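You operate a simulated robot arm through the tools that you are given. There is no shell and no other tool. Be economical: measure what you need, move in short steps, check, and stop when the job is done.

Carry out the task below with a simulated two-armed robot. There is one attempt and no reset: what you move stays moved.

TASK
Screw the lid back on the jar with the black lid.

The check looks at the end state, three seconds after you hand in, the way a careful person would. Anything else that was tipped, shoved, dropped, spilled or broken makes it a failure. Lids that push on must go on centred and level and be pressed home; caps that screw on are set level and turned clockwise until they are tight.

THE ROBOT
Two 7-joint arms with two-finger grippers on one trunk, on a base that drives. Base frame: it is fixed to the floor where the robot stands at the start and does not move with it; the origin is under the middle of the robot, x ahead of it, y to its left, z up; the surface under the hand at the start is at about z = 800. Lengths are in mm, angles in degrees, forces in N, time in s.
The left shoulder is at the start at [24, 217, 1130], the right one opposite. With the tool pointing down near the work surface each hand reaches from about 180 to 760 mm from the robot's upright axis, wherever it stands, measured 20 degrees to its own side. Places, roughly: jar with the black lid (7x7x11 cm) [500, -100, 800]. Payload 2.2 kg a hand.
The TCP of each hand is the grasp point between the finger pads, 19 mm short of the fingertips. In the tool frame z runs along the fingers and y along their closing line. Largest opening 116 mm; the body of the gripper starts 70 mm behind the TCP.
Orientation is told as [roll, pitch, yaw] about the base's x, y, z axes, in that order, counted from this pose: with the fingers straight down and closing along the base's y, the tool's x points along the base's -x, its y along +y and its z along -z.

THE INTERFACE
- The arms move only by the tool send_rows. It takes "left_motion", "right_motion" or both (then of equal length, played together; a hand with none holds still); each is a list of rows, each an object (a shift or turn left out is 0, a gripper value left out holds the last) with "translation": the shift along the base's x, y, z in cm, a list of three; "dr": the turn, a rotation vector about the base's x, y, z in degrees, a list of three. In form: [{"translation": [dx, dy, dz], "dr": [rx, ry, rz]}, ...]. A call has 1 to 8 rows; each row shifts and turns the commanded pose from where the row before left it. "left_claw" and "right_claw" are, for a hand that has rows, the opening, from 0 (shut) to 1 (fully open), set as the call begins (left out, the last holds). Each row takes 0.2 s and may step no farther than 50 mm and 8.6 degrees from the row before; otherwise, or with a gripper value out of range, the whole call is refused. A pose out of reach is approached as far as the arm can. The call stops where the force on the tool passes 40 N (or 10 N more than at its start, if that is more) or the arm is blocked; 0.2 s more then pass. Each finger halts on what it meets, pressing with about 26 N; the grip force reading is that of the motor and also rises with nothing between the fingers. The clock runs only during rows and for 0.2 s after the last one: add rows that do not move to give the fingers time. It gives the time, the measured TCP pose, the force on the tool (base axes), the opening and the grip force at its end, in the units of the frame above (readings bear some noise), with the torque about the TCP (base axes, N m) and any sound that the robot's microphone picked up, and new pictures: "show" is both (left out), scene, wrist or none (wrist: the cameras of the hands that moved).
- Cameras (640 x 400 px; columns grow to the right, rows downward): "scene" is now at [133.1, 22.7, 1323.6]; the picture's right is [0.26, -0.97, 0.00], its down [-0.52, -0.14, -0.84] and it looks along [0.81, 0.22, -0.54] (base axes); focal length 270 px, centre (320, 200). "left" rides on the left gripper at [69, 15, -97] in its tool frame; the picture's right is [-0.21, 0.98, 0.00], its down [-0.76, -0.17, -0.63] and it looks along [-0.62, -0.14, 0.77] (tool axes); focal length 251 px, centre (320, 200). "right" rides on the right gripper at [69, -15, -96] in its tool frame; the picture's right is [0.21, 0.98, 0.00], its down [-0.76, 0.17, -0.63] and it looks along [-0.62, 0.14, 0.77] (tool axes); focal length 251 px, centre (320, 200). There is no depth. A picture from a camera that has moved, and an enlarged one, comes with that camera's place and axes in the base frame and with its lens. The place of the scene camera against the robot may be out by one fixed shift of up to 25 mm in any direction.
- move_column(by): slides the trunk up (or, below 0, down) by that many mm; the arms and the scene camera ride with it, the base frame stays. It gives what a move gives, with no picture.
- drive_base(legs): drives the robot by 1 to 6 legs, each [ahead, left, turn to the left] in mm, mm and degrees, along the robot's own axes; the way and the turn of a leg run together, so that a leg with both is an arc; at most 1500 mm and 180 degrees a leg. The arms and the cameras ride along, it lands a little off, and it stops where it bumps. It gives what a move gives, and a new picture of the scene camera.
- pan_tilt(pan, tilt): turns the head with the scene camera to pan (to the left, within 80 degrees either way) and tilt (down, from -29 to 69), counted from straight ahead of the robot. It gives what a move gives, and a new picture of the scene camera.
- close_up(camera, box): a new picture of the part [left, top, right, bottom] of that camera's present view, enlarged. The clock stands still meanwhile.
- job_done(): hands the job in; it is judged then, once.

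Work in short steps. Places have to be worked out from the pictures, the camera data and where the tool is seen: move nearer, look again, correct. Check each grasp and each placing, and mend what went wrong. You have 120 turns and 260 pictures in all, those below and enlarged ones among them. Open the grippers and draw the arms clear of the work before you hand the job in, unless the task says otherwise; then end with one line.

The tools are called after "Call:" as name(argument=value, ...) on one line, values as JSON. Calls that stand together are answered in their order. send_rows: Moves the arms, as the interface text tells. Its arguments: {"type":"object","properties":{"left_motion":{"type":"array","items":{"type":"object","properties":{"translation":{"type":"array","items":{"type":"number"}},"dr":{"type":"array","items":{"type":"number"}}}}},"left_claw":{"type":"number"},"right_motion":{"type":"array","items":{"type":"object","properties":{"translation":{"type":"array","items":{"type":"number"}},"dr":{"type":"array","items":{"type":"number"}}}}},"right_claw":{"type":"number"},"show":{"type":"string","enum":["both","scene","wrist","none"]}},"required":[]} The other tools are called the same way: move_column (by) slides the trunk up or down; drive_base (legs) drives the base; pan_tilt (pan, tilt) turns the head that bears the scene camera; close_up (camera, box) takes an enlarged picture of a part of a camera's view; job_done () hands the job in.

At the start:

```text
time_s: 0.0
left_eef_pos: [522.2, 288.8, 1064.4]
left_orientation: [0.0, 0.1, -0.1]
left_ft_force: [-0.3, 0.0, 0.2]
left_wrist_torque: [0.01, 0.01, -0.02]
left_gripper_width: 116.0
left_grip_force: 0.0
right_eef_pos: [389.3, -100.1, 1057.6]
right_orientation: [-0.1, 0.0, -0.1]
right_ft_force: [-0.4, -0.2, -0.7]
right_wrist_torque: [0.01, -0.01, -0.01]
right_gripper_width: 115.8
right_grip_force: 0.1
trunk travel left (down, up): [-275.0, 215.0]
robot x, y, heading: [0.9, -1.8, -0.0]
head pan, tilt: [15.1, 32.3]
```

scene: 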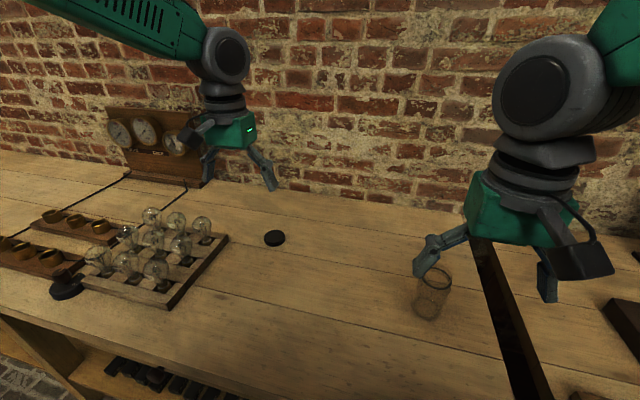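
right: 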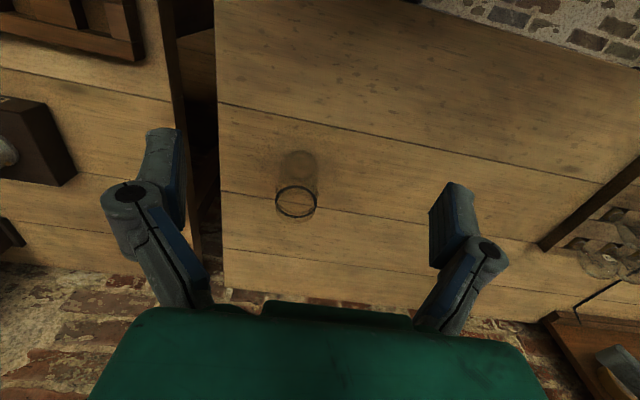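
left: 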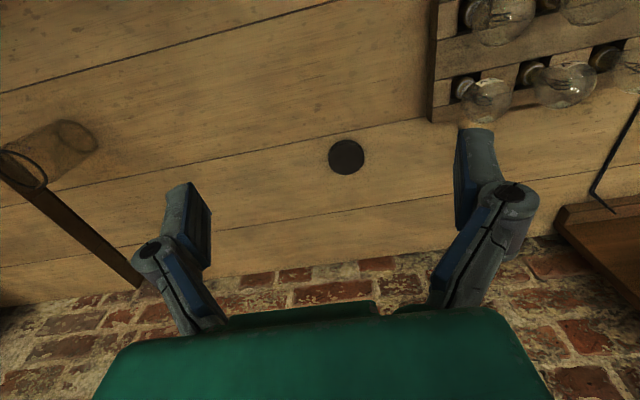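

The jar appears near [525, -100], and a black disc that is likely the lid near [660, 300]. I'll take enlarged views of both to see which way up the lid lies and what is around them.

Call:
close_up(camera="scene", box=[234, 213, 314, 263])

Call:
close_up(camera="scene", box=[370, 230, 530, 330])

Call:
close_up(camera="left", box=[296, 127, 392, 187])

Call:
close_up(camera="right", box=[217, 135, 377, 235])

Call:
close_up(camera="scene", box=[0, 200, 240, 350])

```text
8.00 times, centred on (274, 238) of scene
camera zoom: at [133.1, 22.7, 1323.6], right [0.26, -0.97, 0.0], down [-0.52, -0.14, -0.84], along [0.81, 0.22, -0.54], focal length 2156 px, centre (688, -104)
```

zoom: 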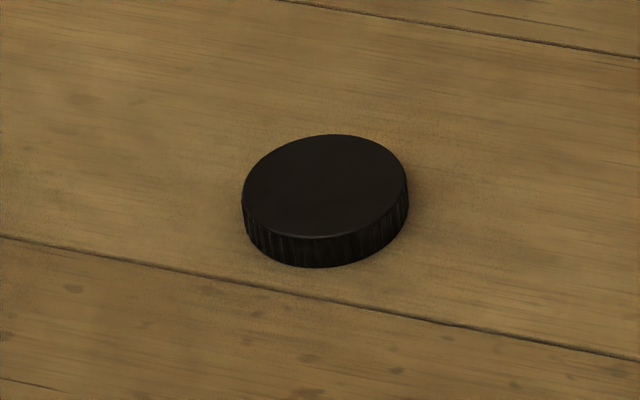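

```text
4.00 times, centred on (450, 280) of scene
camera zoom: at [133.1, 22.7, 1323.6], right [0.26, -0.97, 0.0], down [-0.52, -0.14, -0.84], along [0.81, 0.22, -0.54], focal length 1078 px, centre (-200, -120)
```

zoom: 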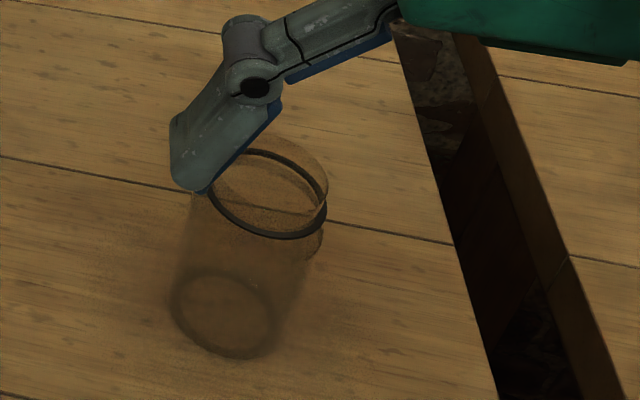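

```text
6.67 times, centred on (344, 157) of left
camera zoom: at [453.3, 301.8, 1160.4], right [0.21, 0.98, 0.0], down [0.76, -0.17, 0.63], along [0.62, -0.14, -0.77], focal length 1676 px, centre (160, 487)
```

zoom: 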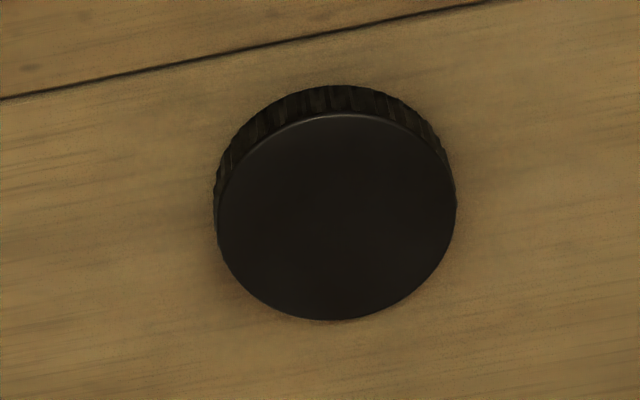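

```text
4.00 times, centred on (297, 185) of right
camera zoom: at [318.3, -114.5, 1154.4], right [-0.21, 0.98, 0.0], down [0.76, 0.17, 0.63], along [0.62, 0.14, -0.78], focal length 1006 px, centre (412, 260)
```

zoom: 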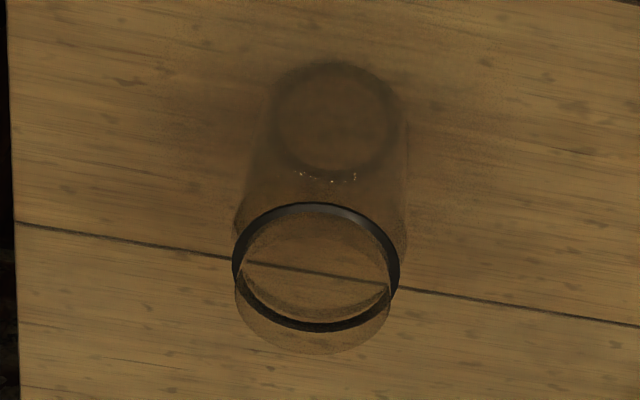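

```text
2.67 times, centred on (120, 275) of scene
camera zoom: at [133.1, 22.7, 1323.6], right [0.26, -0.97, 0.0], down [-0.52, -0.14, -0.84], along [0.81, 0.22, -0.54], focal length 719 px, centre (853, 0)
```

zoom: 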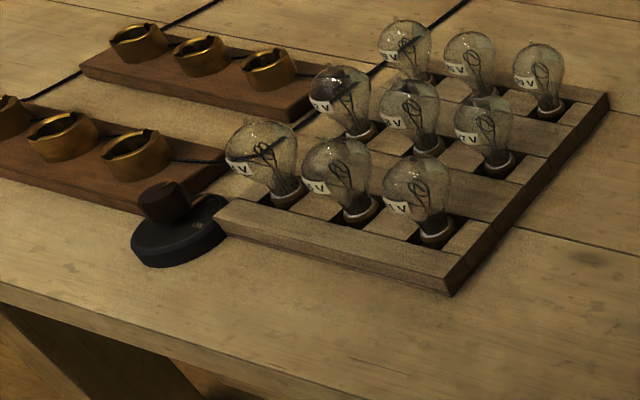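

The lid lies right side up (flat top) near [659, 298], about 58 mm wide and 15 mm high. The jar ring is near [533, -98, 898]. I'll bring the left hand above the lid and check.

Call:
send_rows(left_motion=[{"translation": [4.5, 0.3, -3]}, {"translation": [4.5, 0.3, -4]}, {"translation": [4.5, 0.3, -4]}, {"translation": [0, 0, -4]}, {"translation": [0, 0, 0]}], left_claw=0.85)

```text
refused: row 1 steps farther than a row can; nothing moved
```

Each row must stay under 50 mm, so I'll split the move into smaller steps.

Call:
send_rows(left_motion=[{"translation": [3.4, 0.2, -2]}, {"translation": [3.4, 0.2, -3]}, {"translation": [3.4, 0.2, -3]}, {"translation": [3.4, 0.3, -3]}, {"translation": [0, 0, -4]}, {"translation": [0, 0, 0]}], left_claw=0.85)

```text
time_s: 1.4
left_eef_pos: [655.2, 296.0, 915.4]
left_orientation: [-0.1, -0.2, -0.1]
left_ft_force: [-0.2, -0.1, 0.6]
left_wrist_torque: [0.02, -0.03, 0.01]
left_gripper_width: 98.5
left_grip_force: 0.0
right_eef_pos: [385.0, -99.9, 1060.3]
right_orientation: [0.0, -0.1, -0.1]
right_ft_force: [-0.3, 0.6, 0.0]
right_wrist_torque: [-0.01, -0.01, 0.0]
right_gripper_width: 116.2
right_grip_force: 0.0
trunk travel left (down, up): [-275.0, 215.0]
robot x, y, heading: [1.7, -3.3, -0.1]
head pan, tilt: [15.1, 32.3]
camera scene: at [133.7, 22.1, 1323.6], right [0.26, -0.97, 0.0], down [-0.52, -0.14, -0.84], along [0.81, 0.22, -0.54], focal length 270 px, centre (320, 200)
camera left: at [586.1, 310.3, 1011.6], right [0.22, 0.98, 0.0], down [0.75, -0.17, 0.63], along [0.62, -0.14, -0.77], focal length 251 px, centre (320, 200)
```

scene: 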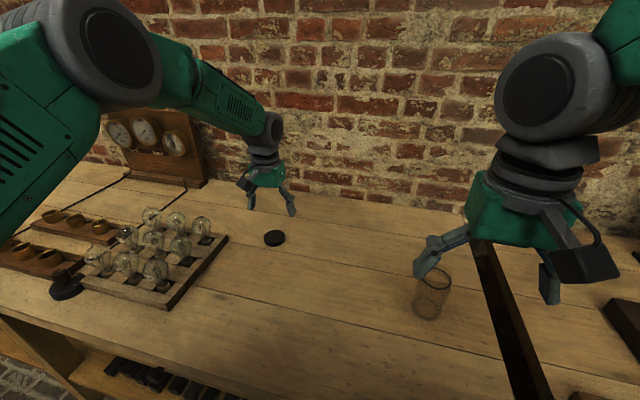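
left: 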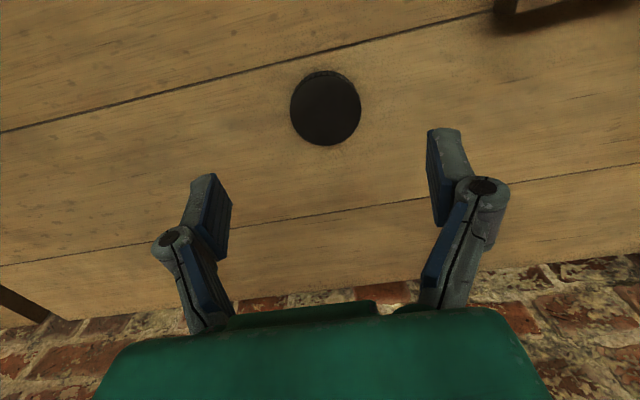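

The lid now works out at [657, 300], so I'll nudge 2 mm and 4 mm and lower further.

Call:
send_rows(left_motion=[{"translation": [0.2, 0.4, -3]}, {"translation": [0, 0, -3]}, {"translation": [0, 0, 0]}], show="wrist")

```text
time_s: 2.2
left_eef_pos: [657.3, 300.3, 855.2]
left_orientation: [0.0, -0.2, 0.1]
left_ft_force: [-0.5, -0.3, 0.7]
left_wrist_torque: [0.02, 0.01, 0.0]
left_gripper_width: 98.6
left_grip_force: 0.0
right_eef_pos: [384.9, -99.8, 1059.3]
right_orientation: [0.0, -0.1, 0.0]
right_ft_force: [-0.2, 0.2, 0.0]
right_wrist_torque: [0.0, -0.01, 0.05]
right_gripper_width: 116.2
right_grip_force: 0.0
trunk travel left (down, up): [-275.0, 215.0]
robot x, y, heading: [0.6, -0.5, 0.0]
head pan, tilt: [15.1, 32.3]
camera left: at [587.4, 314.4, 952.1], right [0.22, 0.98, 0.0], down [0.75, -0.17, 0.63], along [0.62, -0.14, -0.77], focal length 251 px, centre (320, 200)
```

left: 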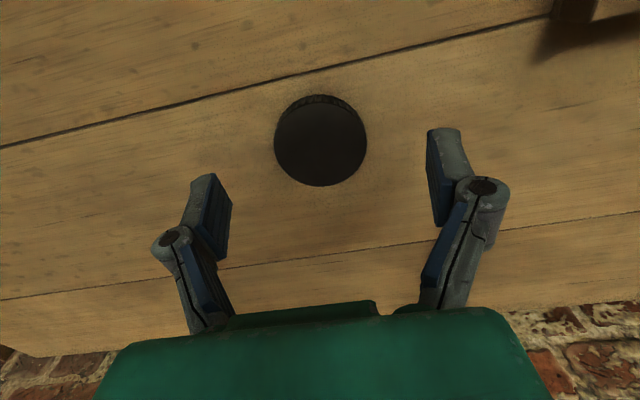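

The lid centre is at [656, 300]. I'll lower to z≈826 and close.

Call:
send_rows(left_motion=[{"translation": [-0.1, 0, -1.5]}, {"translation": [0, 0, -1.5]}, {"translation": [0, 0, 0]}], show="wrist")

Call:
send_rows(left_motion=[{}, {}, {}], left_claw=0.0, show="wrist")

```text
time_s: 3.0
left_eef_pos: [656.8, 299.5, 824.1]
left_orientation: [-0.1, -0.2, -0.1]
left_ft_force: [-0.4, 0.3, 0.3]
left_wrist_torque: [0.02, -0.03, -0.02]
left_gripper_width: 98.5
left_grip_force: 0.0
right_eef_pos: [385.2, -100.4, 1059.6]
right_orientation: [-0.1, -0.1, 0.0]
right_ft_force: [-0.5, 0.2, 0.0]
right_wrist_torque: [0.01, 0.01, -0.02]
right_gripper_width: 116.1
right_grip_force: 0.0
trunk travel left (down, up): [-275.0, 215.0]
robot x, y, heading: [-0.4, -1.0, -0.0]
head pan, tilt: [15.1, 32.3]
camera left: at [586.8, 314.0, 921.6], right [0.22, 0.98, 0.0], down [0.75, -0.17, 0.63], along [0.62, -0.14, -0.77], focal length 251 px, centre (320, 200)
```

left: 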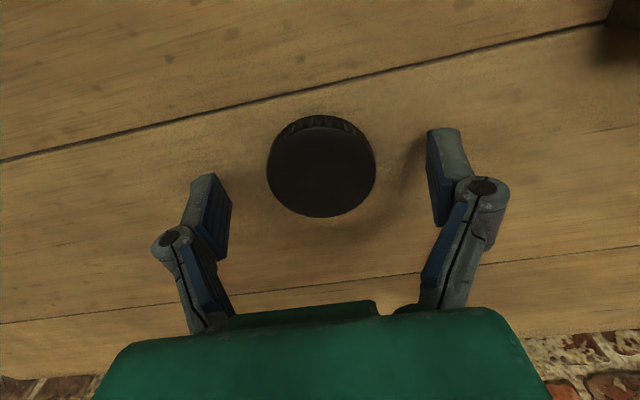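

```text
time_s: 3.8
left_eef_pos: [655.9, 300.6, 824.6]
left_orientation: [0.1, 0.0, 0.0]
left_ft_force: [0.2, 1.1, 0.0]
left_wrist_torque: [0.02, -0.01, -0.01]
left_gripper_width: 55.4
left_grip_force: 26.4
right_eef_pos: [386.0, -100.0, 1058.8]
right_orientation: [0.0, -0.2, 0.0]
right_ft_force: [-0.9, 0.7, -1.1]
right_wrist_torque: [0.01, 0.03, 0.0]
right_gripper_width: 116.0
right_grip_force: 0.0
trunk travel left (down, up): [-275.0, 215.0]
robot x, y, heading: [2.6, -2.9, 0.1]
head pan, tilt: [15.1, 32.3]
camera left: at [587.0, 314.0, 921.6], right [0.22, 0.98, 0.0], down [0.76, -0.17, 0.63], along [0.62, -0.14, -0.77], focal length 251 px, centre (320, 200)
```

left: 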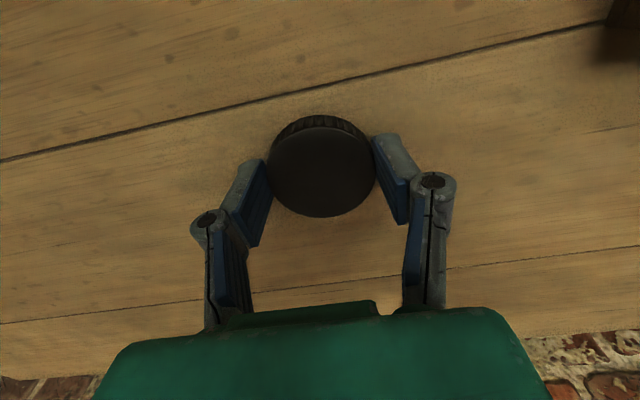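

The lid is gripped at 55.4 mm. I'll lift it and look.

Call:
send_rows(left_motion=[{"translation": [0, 0, 3]}, {"translation": [0, 0, 4]}, {"translation": [0, 0, 4.5]}, {"translation": [0, 0, 4.5]}, {"translation": [-3, -3, 2]}, {}])

```text
time_s: 5.2
left_eef_pos: [627.1, 268.3, 1003.1]
left_orientation: [0.3, 0.1, 0.0]
left_ft_force: [0.3, -0.8, -0.8]
left_wrist_torque: [0.0, 0.04, 0.01]
left_gripper_width: 55.0
left_grip_force: 25.7
right_eef_pos: [387.1, -102.2, 1058.0]
right_orientation: [0.0, 0.0, -0.1]
right_ft_force: [0.1, 1.0, 0.9]
right_wrist_torque: [0.03, 0.03, -0.01]
right_gripper_width: 116.0
right_grip_force: 0.0
trunk travel left (down, up): [-275.0, 215.0]
robot x, y, heading: [-1.3, -3.1, 0.2]
head pan, tilt: [15.1, 32.3]
camera scene: at [134.8, 20.0, 1323.3], right [0.26, -0.97, 0.0], down [-0.52, -0.14, -0.84], along [0.81, 0.22, -0.54], focal length 270 px, centre (320, 200)
camera left: at [558.1, 282.9, 1100.9], right [0.21, 0.98, 0.0], down [0.76, -0.17, 0.63], along [0.62, -0.14, -0.77], focal length 251 px, centre (320, 200)
```

scene: 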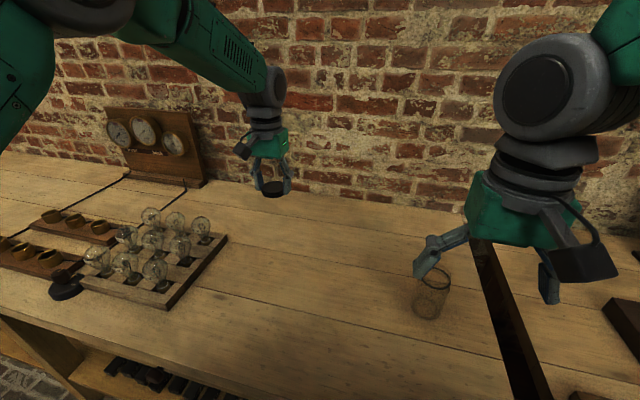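
left: 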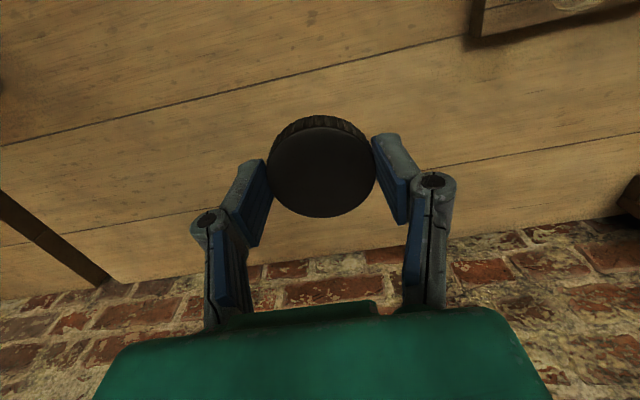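

The lid is held well. Next the right hand should steady the jar, so I'll tilt it to point forward and down (60° pitch, 25° heading) while staying clear, then look.

Call:
send_rows(right_motion=[{"dr": [0, -8.5, 0], "translation": [0, -0.6, -0.5]}, {"dr": [0, -8.5, 0], "translation": [0, -0.6, -0.5]}, {"dr": [0, -8.5, 0], "translation": [0, -0.6, -0.5]}, {"dr": [0, -8.5, 0], "translation": [0, -0.6, -0.5]}, {"dr": [0, -8.5, 0], "translation": [0, -0.6, -0.5]}, {"dr": [0, -8.5, 0], "translation": [0, -0.6, -0.5]}, {"dr": [0, -8.5, 0], "translation": [0, -0.6, -0.5]}], show="none")

Call:
send_rows(right_motion=[{"dr": [0, 0, 8.3]}, {"dr": [0, 0, 8.3]}, {"dr": [0, 0, 8.4], "translation": [0, 0, -2]}, {}], show="both")

```text
time_s: 6.8
left_eef_pos: [627.5, 271.4, 1004.6]
left_orientation: [0.0, -0.1, 0.1]
left_ft_force: [-0.2, -0.3, 0.3]
left_wrist_torque: [0.02, 0.02, 0.01]
left_gripper_width: 55.1
left_grip_force: 26.1
right_eef_pos: [420.4, -114.6, 1028.5]
right_orientation: [-0.1, -59.5, 0.2]
right_ft_force: [-0.4, -0.1, -0.3]
right_wrist_torque: [0.03, 0.03, -0.03]
right_gripper_width: 115.8
right_grip_force: 0.0
right hand out of reach, approached as far as the arm can: row 6, 7
trunk travel left (down, up): [-275.0, 215.0]
robot x, y, heading: [-1.6, 3.1, 0.2]
head pan, tilt: [15.1, 32.3]
```

```text
time_s: 7.8
left_eef_pos: [623.3, 268.2, 1006.9]
left_orientation: [0.1, -0.4, -0.1]
left_ft_force: [-0.6, -0.5, -0.2]
left_wrist_torque: [-0.03, -0.01, 0.0]
left_gripper_width: 55.1
left_grip_force: 25.7
right_eef_pos: [437.1, -104.8, 1008.3]
right_orientation: [0.0, -59.7, 25.2]
right_ft_force: [-0.3, 0.3, 0.4]
right_wrist_torque: [0.0, -0.01, -0.04]
right_gripper_width: 116.0
right_grip_force: 0.1
right hand out of reach, approached as far as the arm can: row 1, 2
trunk travel left (down, up): [-275.0, 215.0]
robot x, y, heading: [0.2, 1.0, 0.1]
head pan, tilt: [15.1, 32.3]
camera scene: at [132.0, 17.2, 1323.9], right [0.26, -0.97, 0.0], down [-0.52, -0.14, -0.84], along [0.82, 0.22, -0.53], focal length 270 px, centre (320, 200)
camera right: at [335.6, -170.1, 996.6], right [-0.51, 0.84, -0.19], down [-0.22, 0.08, 0.97], along [0.83, 0.54, 0.14], focal length 251 px, centre (320, 200)
```

scene: 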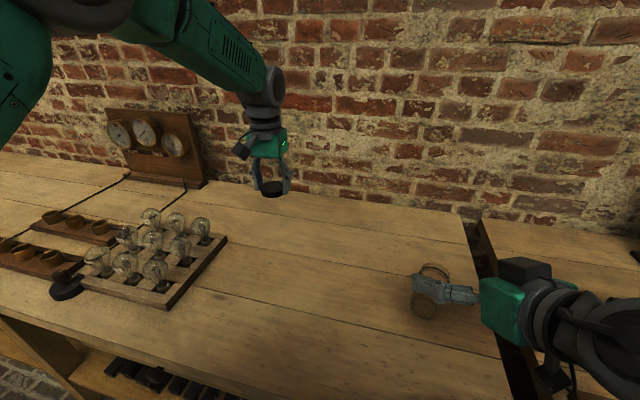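
right: 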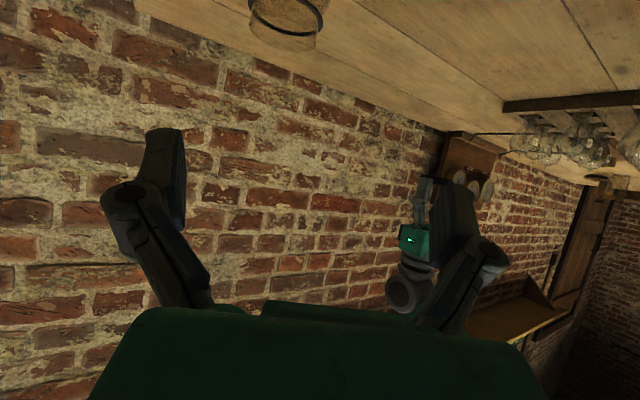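

The hand was pushed forward by its near reach limit, so I'll bring it over the jar from above instead, with the fingers straddling it. First I'll move a little and check how well it tracks.

Call:
send_rows(right_motion=[{"translation": [3, 0, 0]}, {"translation": [3, 0, 0]}, {}], show="scene")

```text
time_s: 8.6
left_eef_pos: [626.9, 267.6, 1007.1]
left_orientation: [0.3, -0.2, 0.0]
left_ft_force: [0.8, -0.8, 0.2]
left_wrist_torque: [-0.02, -0.01, 0.01]
left_gripper_width: 55.3
left_grip_force: 26.0
right_eef_pos: [498.6, -108.2, 1006.6]
right_orientation: [0.3, -59.7, 24.7]
right_ft_force: [0.0, -0.4, -0.8]
right_wrist_torque: [-0.02, 0.02, -0.03]
right_gripper_width: 116.2
right_grip_force: 0.1
trunk travel left (down, up): [-275.0, 215.0]
robot x, y, heading: [-0.9, -2.9, 0.0]
head pan, tilt: [15.1, 32.3]
camera scene: at [133.9, 14.8, 1323.7], right [0.26, -0.97, -0.01], down [-0.52, -0.14, -0.84], along [0.81, 0.22, -0.54], focal length 270 px, centre (320, 200)
```

scene: 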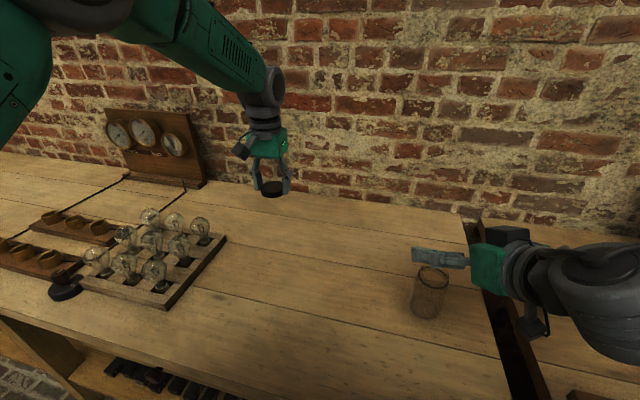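

Tracking is good. I'll shift over the jar and lower to z≈945, just above the rim, then look.

Call:
send_rows(right_motion=[{"translation": [2.5, 0.6, -2]}, {"translation": [0, 0, -4]}, {}], show="both")

Call:
close_up(camera="scene", box=[370, 230, 530, 330])

```text
time_s: 9.4
left_eef_pos: [626.4, 263.7, 1006.9]
left_orientation: [0.4, -0.2, -0.2]
left_ft_force: [-0.3, -0.5, 0.3]
left_wrist_torque: [0.03, 0.04, 0.02]
left_gripper_width: 55.0
left_grip_force: 25.4
right_eef_pos: [522.5, -105.2, 947.5]
right_orientation: [0.4, -59.7, 24.6]
right_ft_force: [0.0, -0.6, 0.2]
right_wrist_torque: [0.01, -0.01, -0.01]
right_gripper_width: 116.2
right_grip_force: 0.1
trunk travel left (down, up): [-275.0, 215.0]
robot x, y, heading: [-2.7, 2.5, -0.2]
head pan, tilt: [15.1, 32.3]
camera scene: at [133.8, 12.8, 1323.7], right [0.26, -0.97, -0.01], down [-0.52, -0.13, -0.84], along [0.81, 0.22, -0.54], focal length 270 px, centre (320, 200)
camera right: at [420.9, -168.9, 936.0], right [-0.51, 0.84, -0.18], down [-0.22, 0.08, 0.97], along [0.83, 0.54, 0.14], focal length 251 px, centre (320, 200)
```

scene: 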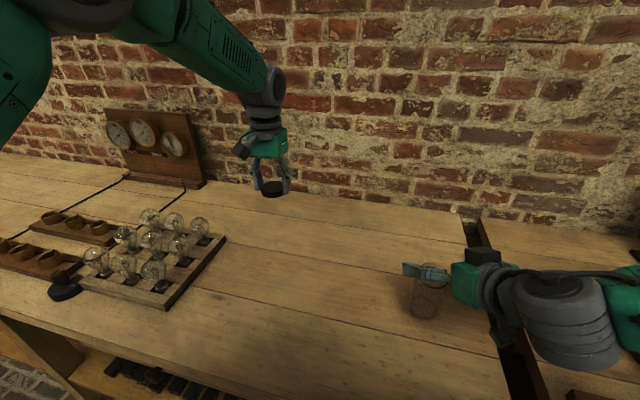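
right: 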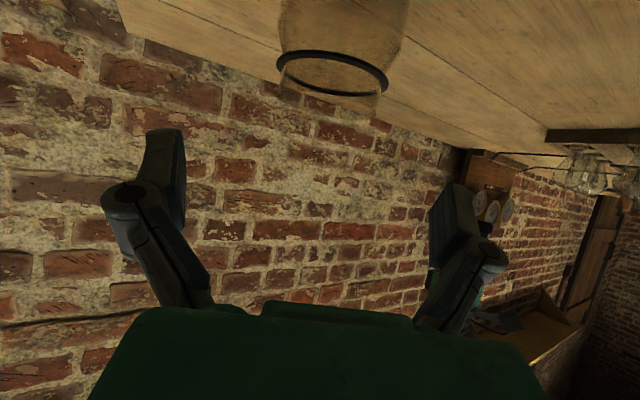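

```text
4.00 times, centred on (450, 280) of scene
camera zoom: at [133.8, 12.8, 1323.7], right [0.26, -0.97, -0.01], down [-0.52, -0.13, -0.84], along [0.81, 0.22, -0.54], focal length 1078 px, centre (-200, -120)
```

zoom: 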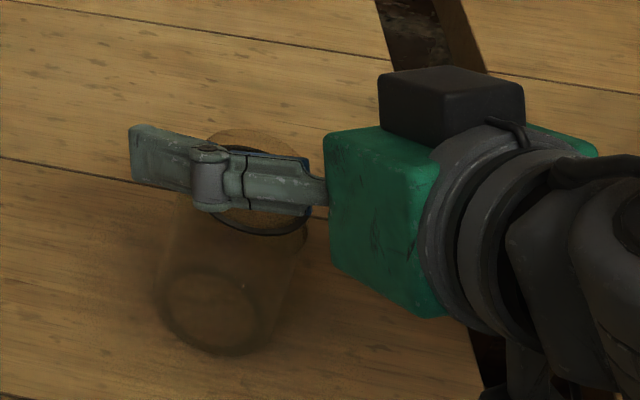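

I'll zoom the wrist view to measure the ring and neck precisely.

Call:
close_up(camera="right", box=[240, 0, 432, 120])

```text
3.33 times, centred on (336, 60) of right
camera zoom: at [420.9, -168.9, 936.0], right [-0.51, 0.84, -0.18], down [-0.22, 0.08, 0.97], along [0.83, 0.54, 0.14], focal length 838 px, centre (267, 667)
```

zoom: 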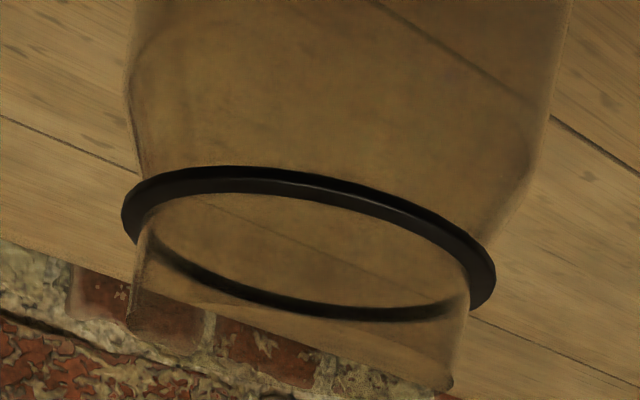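

The ring sits at about [538, -99, 889], with the threaded neck above it. I'll straddle the jar body and lower the right hand to z≈856.

Call:
send_rows(right_motion=[{"translation": [1.0, 0.4, 0]}, {"translation": [0, 0, -3]}, {"translation": [0, 0, -3]}, {"translation": [0, 0, -3]}, {}], show="both")

Call:
close_up(camera="scene", box=[370, 230, 530, 330])

```text
time_s: 10.6
left_eef_pos: [626.1, 276.7, 1003.4]
left_orientation: [-0.3, 0.0, 0.0]
left_ft_force: [0.2, 0.5, -0.8]
left_wrist_torque: [-0.04, -0.02, -0.01]
left_gripper_width: 55.1
left_grip_force: 26.4
right_eef_pos: [532.5, -89.2, 918.3]
right_orientation: [-0.4, -59.5, 25.4]
right_ft_force: [0.7, 1.0, -0.4]
right_wrist_torque: [-0.02, -0.01, -0.04]
right_gripper_width: 116.0
right_grip_force: 0.1
right hand out of reach, approached as far as the arm can: row 3, 4
trunk travel left (down, up): [-275.0, 215.0]
robot x, y, heading: [3.3, 0.1, 0.2]
head pan, tilt: [15.1, 32.3]
camera scene: at [134.7, 29.2, 1323.3], right [0.26, -0.97, 0.0], down [-0.52, -0.14, -0.84], along [0.81, 0.22, -0.54], focal length 270 px, centre (320, 200)
camera right: at [431.4, -153.4, 907.8], right [-0.51, 0.84, -0.19], down [-0.22, 0.09, 0.97], along [0.83, 0.54, 0.14], focal length 251 px, centre (320, 200)
```

scene: 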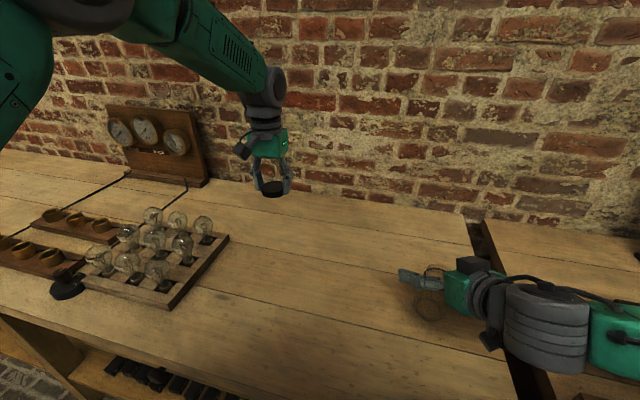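
right: 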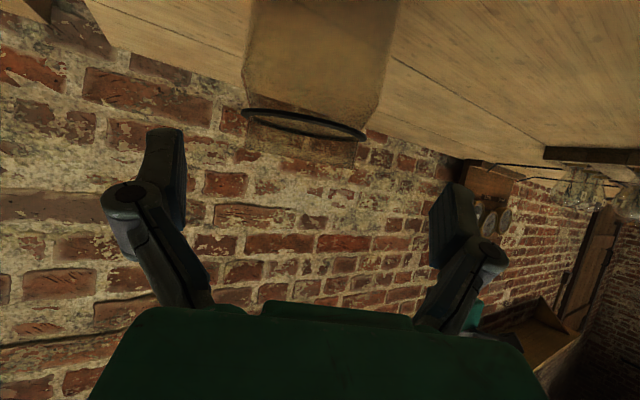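

```text
4.00 times, centred on (450, 280) of scene
camera zoom: at [134.7, 29.2, 1323.3], right [0.26, -0.97, 0.0], down [-0.52, -0.14, -0.84], along [0.81, 0.22, -0.54], focal length 1078 px, centre (-200, -120)
```

zoom: 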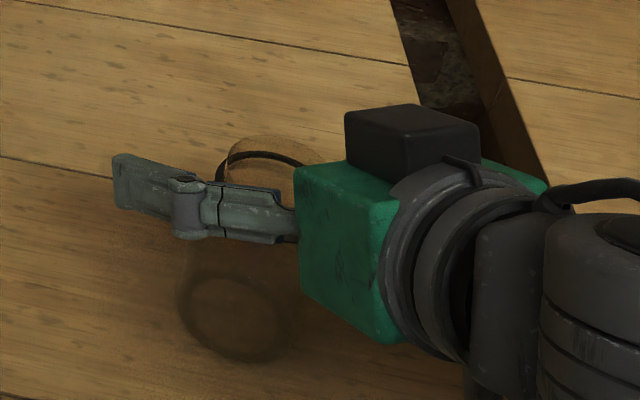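

The arm can't get lower than about 918 in this pose, so I'll shift it 8 mm sideways and lower the trunk instead.

Call:
send_rows(right_motion=[{"translation": [0, -0.8, 0]}, {}, {}], show="none")

Call:
move_column(by=-30)

Call:
send_rows(right_motion=[{}], show="both")

```text
time_s: 11.4
left_eef_pos: [625.9, 276.3, 1003.2]
left_orientation: [-0.2, 0.0, 0.0]
left_ft_force: [-0.8, -0.3, -1.0]
left_wrist_torque: [-0.05, -0.03, 0.03]
left_gripper_width: 55.1
left_grip_force: 25.6
right_eef_pos: [533.4, -99.0, 917.7]
right_orientation: [-0.4, -59.5, 25.4]
right_ft_force: [0.0, 0.8, 0.0]
right_wrist_torque: [0.0, 0.01, 0.0]
right_gripper_width: 115.8
right_grip_force: 0.2
trunk travel left (down, up): [-275.0, 215.0]
robot x, y, heading: [-3.2, 0.9, 0.3]
head pan, tilt: [15.1, 32.3]
```

```text
time_s: 12.2
left_eef_pos: [625.8, 270.2, 975.5]
left_orientation: [0.0, -0.2, -0.1]
left_ft_force: [-0.3, 0.8, 0.3]
left_wrist_torque: [-0.02, -0.02, 0.02]
left_gripper_width: 55.2
left_grip_force: 26.2
right_eef_pos: [533.2, -103.6, 888.5]
right_orientation: [-0.1, -59.6, 25.0]
right_ft_force: [0.2, -0.3, -0.5]
right_wrist_torque: [-0.02, 0.03, 0.01]
right_gripper_width: 116.3
right_grip_force: 0.1
trunk travel left (down, up): [-245.0, 245.0]
robot x, y, heading: [-3.1, 1.9, 0.2]
head pan, tilt: [15.1, 32.3]
```

```text
time_s: 12.6
left_eef_pos: [626.7, 269.0, 975.1]
left_orientation: [0.1, -0.1, -0.1]
left_ft_force: [0.0, -0.1, 0.4]
left_wrist_torque: [-0.03, 0.0, -0.01]
left_gripper_width: 55.1
left_grip_force: 26.1
right_eef_pos: [533.0, -104.2, 888.8]
right_orientation: [0.0, -59.6, 24.9]
right_ft_force: [-0.3, -0.5, 0.4]
right_wrist_torque: [-0.02, 0.01, -0.01]
right_gripper_width: 115.9
right_grip_force: 0.0
trunk travel left (down, up): [-245.0, 245.0]
robot x, y, heading: [-0.7, 0.8, 0.0]
head pan, tilt: [15.1, 32.3]
camera scene: at [134.5, 20.5, 1293.5], right [0.26, -0.97, 0.0], down [-0.52, -0.14, -0.84], along [0.81, 0.22, -0.54], focal length 270 px, centre (320, 200)
camera right: at [431.5, -168.3, 876.7], right [-0.51, 0.84, -0.18], down [-0.22, 0.08, 0.97], along [0.83, 0.54, 0.14], focal length 251 px, centre (320, 200)
```

scene: 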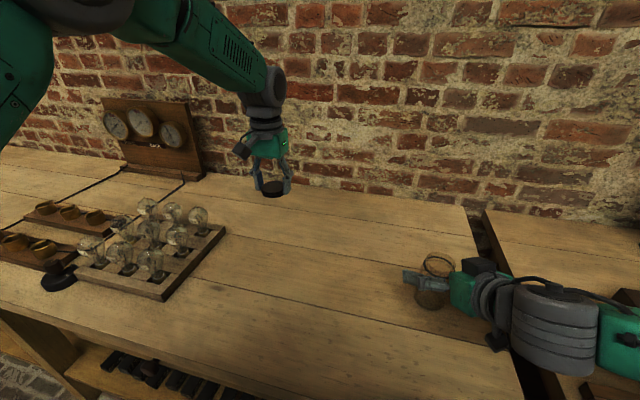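
right: 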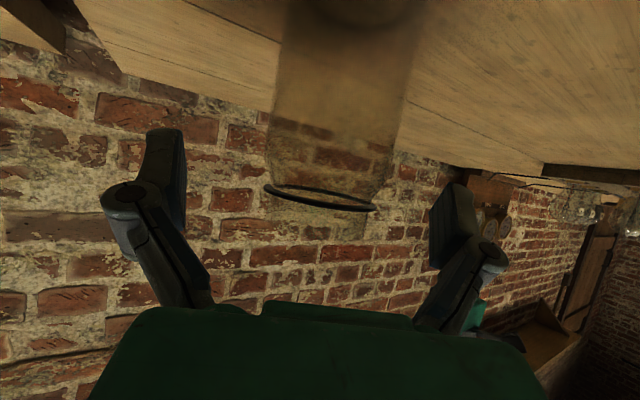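

The jar is centred between the fingers and the ring is at z≈893. I'll lower the trunk another 33 mm.

Call:
move_column(by=-33)

Call:
send_rows(right_motion=[{}], show="both")

Call:
close_up(camera="scene", box=[370, 230, 530, 330])

```text
time_s: 13.3
left_eef_pos: [626.2, 271.3, 943.0]
left_orientation: [0.0, -0.2, 0.0]
left_ft_force: [0.0, 0.3, -0.1]
left_wrist_torque: [-0.02, -0.02, -0.02]
left_gripper_width: 55.3
left_grip_force: 25.8
right_eef_pos: [532.7, -104.0, 854.6]
right_orientation: [0.0, -59.5, 25.0]
right_ft_force: [-0.2, 0.6, 0.1]
right_wrist_torque: [-0.01, 0.0, 0.02]
right_gripper_width: 115.9
right_grip_force: 0.1
trunk travel left (down, up): [-212.0, 278.0]
robot x, y, heading: [0.5, -0.0, 0.0]
head pan, tilt: [15.1, 32.3]
```

```text
time_s: 13.7
left_eef_pos: [625.1, 269.2, 942.5]
left_orientation: [0.1, -0.2, 0.0]
left_ft_force: [0.2, 0.6, -0.6]
left_wrist_torque: [0.0, 0.0, 0.01]
left_gripper_width: 55.3
left_grip_force: 25.9
right_eef_pos: [534.0, -105.6, 854.0]
right_orientation: [0.1, -59.5, 24.9]
right_ft_force: [-0.9, -0.7, 0.2]
right_wrist_torque: [-0.01, 0.02, -0.01]
right_gripper_width: 116.1
right_grip_force: 0.1
trunk travel left (down, up): [-212.0, 278.0]
robot x, y, heading: [1.8, -1.9, 0.0]
head pan, tilt: [15.1, 32.3]
camera scene: at [134.3, 19.8, 1260.5], right [0.26, -0.97, 0.0], down [-0.52, -0.14, -0.84], along [0.81, 0.22, -0.54], focal length 270 px, centre (320, 200)
camera right: at [431.4, -168.7, 843.6], right [-0.51, 0.84, -0.18], down [-0.22, 0.08, 0.97], along [0.83, 0.54, 0.14], focal length 251 px, centre (320, 200)
```

scene: 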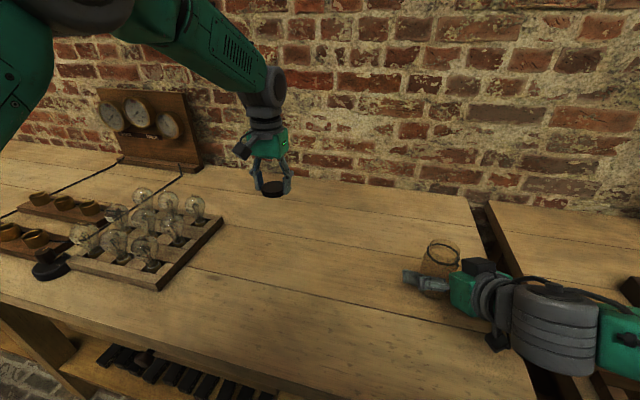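
right: 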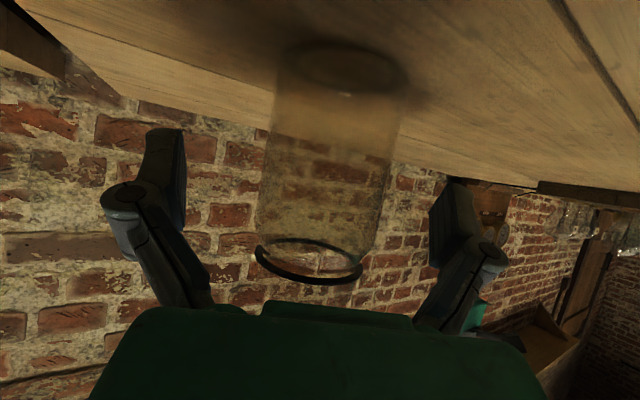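

```text
4.00 times, centred on (450, 280) of scene
camera zoom: at [134.3, 19.8, 1260.5], right [0.26, -0.97, 0.0], down [-0.52, -0.14, -0.84], along [0.81, 0.22, -0.54], focal length 1078 px, centre (-200, -120)
```

zoom: 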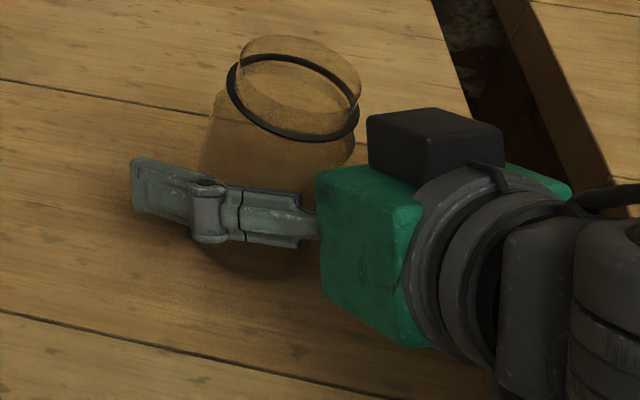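

The jar axis is at about [531, -104], well centred between the fingers, so I'll close the right gripper on the body.

Call:
send_rows(right_motion=[{}, {}, {}], right_claw=0.0, show="both")

Call:
close_up(camera="scene", box=[370, 230, 530, 330])

```text
time_s: 14.5
left_eef_pos: [625.7, 269.6, 942.6]
left_orientation: [0.0, 0.0, 0.0]
left_ft_force: [-0.1, 0.9, 0.0]
left_wrist_torque: [0.04, 0.02, -0.03]
left_gripper_width: 55.2
left_grip_force: 26.0
right_eef_pos: [532.2, -105.3, 854.8]
right_orientation: [0.2, -59.7, 25.0]
right_ft_force: [-0.1, 0.0, 3.2]
right_wrist_torque: [-0.04, -0.12, 0.02]
right_gripper_width: 59.7
right_grip_force: 26.1
trunk travel left (down, up): [-212.0, 278.0]
robot x, y, heading: [0.3, -1.3, 0.1]
head pan, tilt: [15.1, 32.3]
camera scene: at [134.0, 20.0, 1260.5], right [0.26, -0.97, 0.0], down [-0.52, -0.14, -0.84], along [0.81, 0.22, -0.54], focal length 270 px, centre (320, 200)
camera right: at [431.4, -168.5, 843.8], right [-0.51, 0.84, -0.18], down [-0.22, 0.08, 0.97], along [0.83, 0.54, 0.14], focal length 251 px, centre (320, 200)
```

scene: 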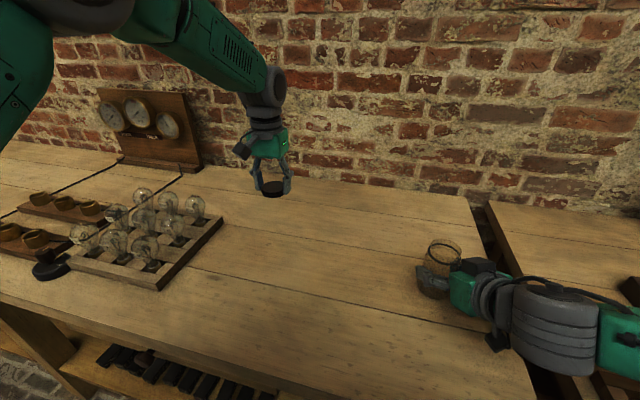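
right: 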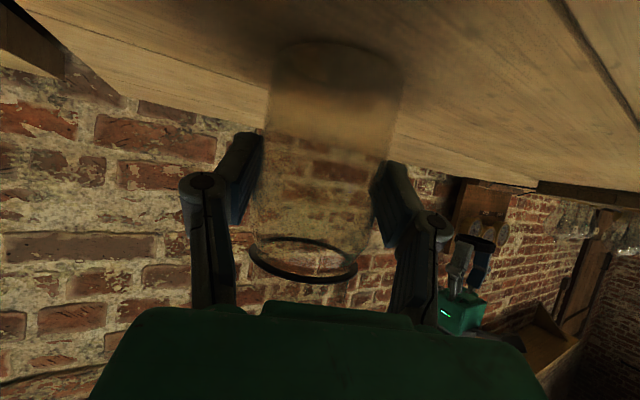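

```text
4.00 times, centred on (450, 280) of scene
camera zoom: at [134.0, 20.0, 1260.5], right [0.26, -0.97, 0.0], down [-0.52, -0.14, -0.84], along [0.81, 0.22, -0.54], focal length 1078 px, centre (-200, -120)
```

zoom: 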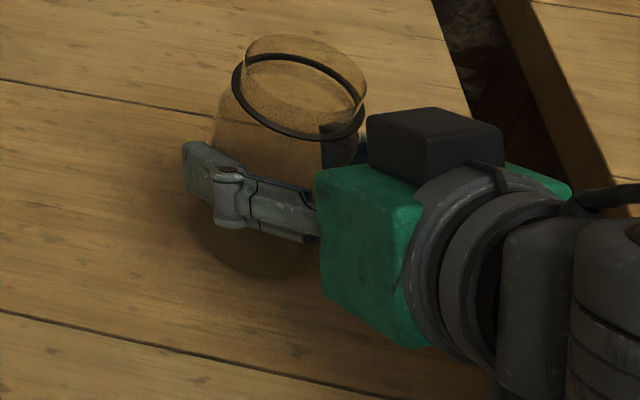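

The jar is held at 59.7 mm with its ring centred near [534, -104]. I'll raise the lid and carry it over toward the jar, turning the left hand counter-clockwise on the way to leave room for clockwise turning.

Call:
send_rows(left_motion=[{"translation": [0, 0, 3]}, {"translation": [0, 0, 3]}, {"translation": [-1.0, -4.6, 0], "dr": [0, 0, 7]}, {"translation": [-1.0, -4.6, 0], "dr": [0, 0, 7]}, {"translation": [-1.0, -4.6, 0], "dr": [0, 0, 7]}, {"translation": [-1.0, -4.6, 0], "dr": [0, 0, 7]}, {"translation": [-1.0, -4.6, 0], "dr": [0, 0, 7]}, {}], show="both")

```text
time_s: 16.5
left_eef_pos: [588.2, 67.6, 1014.7]
left_orientation: [-2.7, 2.2, 38.2]
left_ft_force: [-0.5, -0.1, -1.0]
left_wrist_torque: [0.02, 0.01, 0.03]
left_gripper_width: 55.2
left_grip_force: 25.7
right_eef_pos: [531.5, -104.1, 856.5]
right_orientation: [-0.1, -59.6, 25.2]
right_ft_force: [-0.1, -0.3, -0.3]
right_wrist_torque: [0.03, 0.01, 0.01]
right_gripper_width: 59.5
right_grip_force: 26.1
trunk travel left (down, up): [-212.0, 278.0]
robot x, y, heading: [-2.2, 1.4, 0.1]
head pan, tilt: [15.1, 32.3]
stopped in row 8 (left hand): the arm was blocked; the commanded pose is now the measured one
camera scene: at [134.2, 18.8, 1260.4], right [0.26, -0.97, 0.0], down [-0.52, -0.14, -0.84], along [0.81, 0.22, -0.54], focal length 270 px, centre (320, 200)
camera left: at [524.0, 41.1, 1112.8], right [-0.44, 0.9, -0.05], down [0.7, 0.38, 0.61], along [0.57, 0.23, -0.79], focal length 251 px, centre (320, 200)
```

scene: 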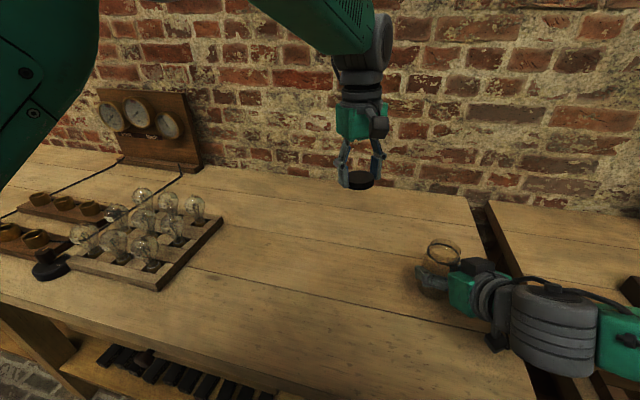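
left: 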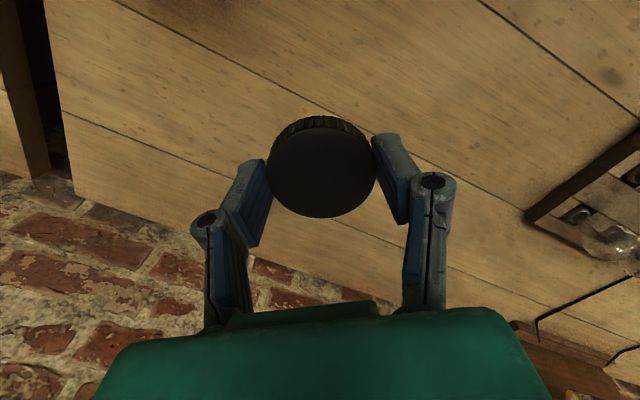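

The left arm hit a joint limit at yaw +38, which also tipped it slightly. I'll level the hand and unwind the yaw before going on.

Call:
send_rows(left_motion=[{"dr": [3.5, -0.1, -5]}, {"dr": [0, 0, -8]}, {"dr": [0, 0, -8]}, {"dr": [0, 0, -8]}, {}], show="none")

```text
time_s: 17.7
left_eef_pos: [586.9, 63.5, 1015.8]
left_orientation: [0.3, -0.3, 8.8]
left_ft_force: [0.6, -0.3, -0.8]
left_wrist_torque: [0.04, -0.02, 0.0]
left_gripper_width: 55.0
left_grip_force: 25.9
right_eef_pos: [530.9, -104.4, 856.4]
right_orientation: [-0.2, -59.9, 25.2]
right_ft_force: [-0.1, -0.4, -0.7]
right_wrist_torque: [-0.01, 0.0, 0.01]
right_gripper_width: 59.6
right_grip_force: 25.6
trunk travel left (down, up): [-212.0, 278.0]
robot x, y, heading: [-0.5, 3.5, 0.0]
head pan, tilt: [15.1, 32.3]
```

It's level again at yaw 9°. I'll continue to above the jar without rotating.

Call:
send_rows(left_motion=[{"translation": [-1.3, -4.2, 0]}, {"translation": [-1.3, -4.2, 0]}, {"translation": [-1.3, -4.2, 0]}, {"translation": [-1.3, -4.2, 0]}, {}, {}], show="both")

```text
time_s: 19.1
left_eef_pos: [547.6, -85.9, 1020.1]
left_orientation: [-1.5, 0.8, 11.1]
left_ft_force: [-0.6, 0.4, 0.4]
left_wrist_torque: [-0.01, 0.03, 0.0]
left_gripper_width: 55.2
left_grip_force: 26.5
right_eef_pos: [530.3, -103.0, 857.2]
right_orientation: [-0.3, -59.8, 25.2]
right_ft_force: [0.6, 0.5, -0.4]
right_wrist_torque: [-0.01, 0.0, 0.0]
right_gripper_width: 59.9
right_grip_force: 25.8
trunk travel left (down, up): [-212.0, 278.0]
robot x, y, heading: [-1.8, -0.3, -0.1]
head pan, tilt: [15.1, 32.3]
camera scene: at [134.0, 18.8, 1260.5], right [0.26, -0.97, 0.0], down [-0.52, -0.14, -0.84], along [0.81, 0.22, -0.54], focal length 270 px, centre (320, 200)
camera left: at [477.6, -83.3, 1117.8], right [0.02, 1.0, -0.03], down [0.78, 0.0, 0.63], along [0.63, -0.03, -0.78], focal length 251 px, centre (320, 200)
```

scene: 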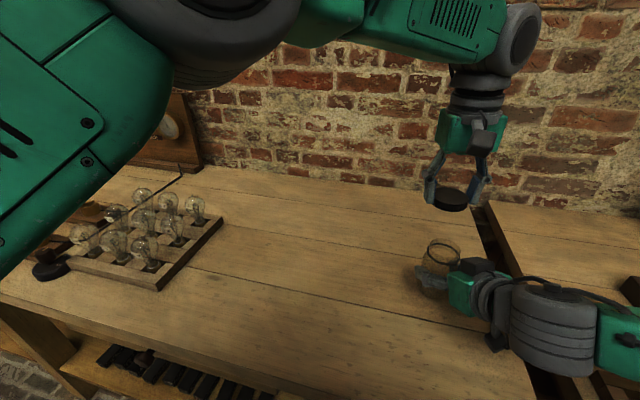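
left: 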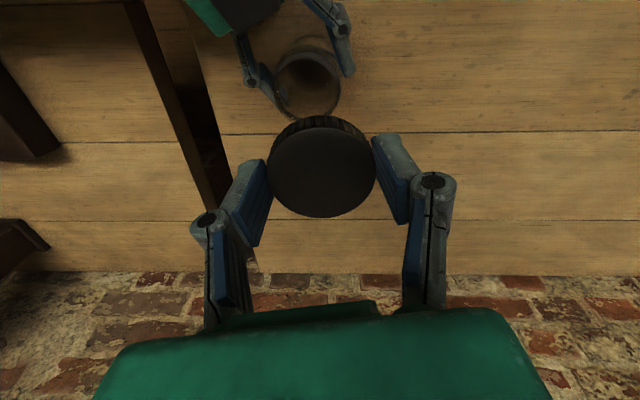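

The left hand is against its counter-clockwise limit again. Turning far the other way (yaw about -115) keeps its fingers and camera clear of the right hand and leaves a long clockwise stroke, so I'll unwind that way at height.

Call:
send_rows(left_motion=[{"dr": [0, 0, -8.4]}, {"dr": [0, 0, -8.4]}, {"dr": [0, 0, -8.4]}, {"dr": [0, 0, -8.4]}, {"dr": [0, 0, -8.4]}, {"dr": [0, 0, -8.4]}, {"dr": [0, 0, -8.4]}, {}], show="scene")

```text
time_s: 20.9
left_eef_pos: [548.7, -86.3, 1021.5]
left_orientation: [-1.4, -1.3, -47.7]
left_ft_force: [-0.5, 0.4, -0.2]
left_wrist_torque: [-0.02, -0.01, 0.01]
left_gripper_width: 55.1
left_grip_force: 26.2
right_eef_pos: [531.8, -103.2, 856.7]
right_orientation: [-0.2, -59.8, 25.1]
right_ft_force: [0.6, 0.6, -0.3]
right_wrist_torque: [0.0, 0.0, -0.02]
right_gripper_width: 59.6
right_grip_force: 25.9
trunk travel left (down, up): [-212.0, 278.0]
robot x, y, heading: [-2.3, 3.0, -0.2]
head pan, tilt: [15.1, 32.3]
camera scene: at [134.1, 17.8, 1260.5], right [0.26, -0.97, 0.0], down [-0.52, -0.14, -0.84], along [0.81, 0.22, -0.54], focal length 270 px, centre (320, 200)
```

scene: 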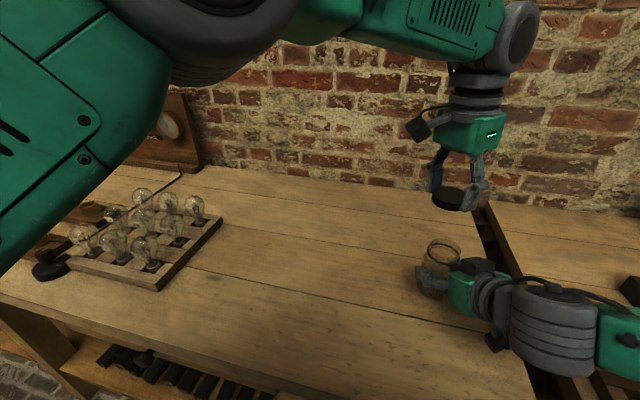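

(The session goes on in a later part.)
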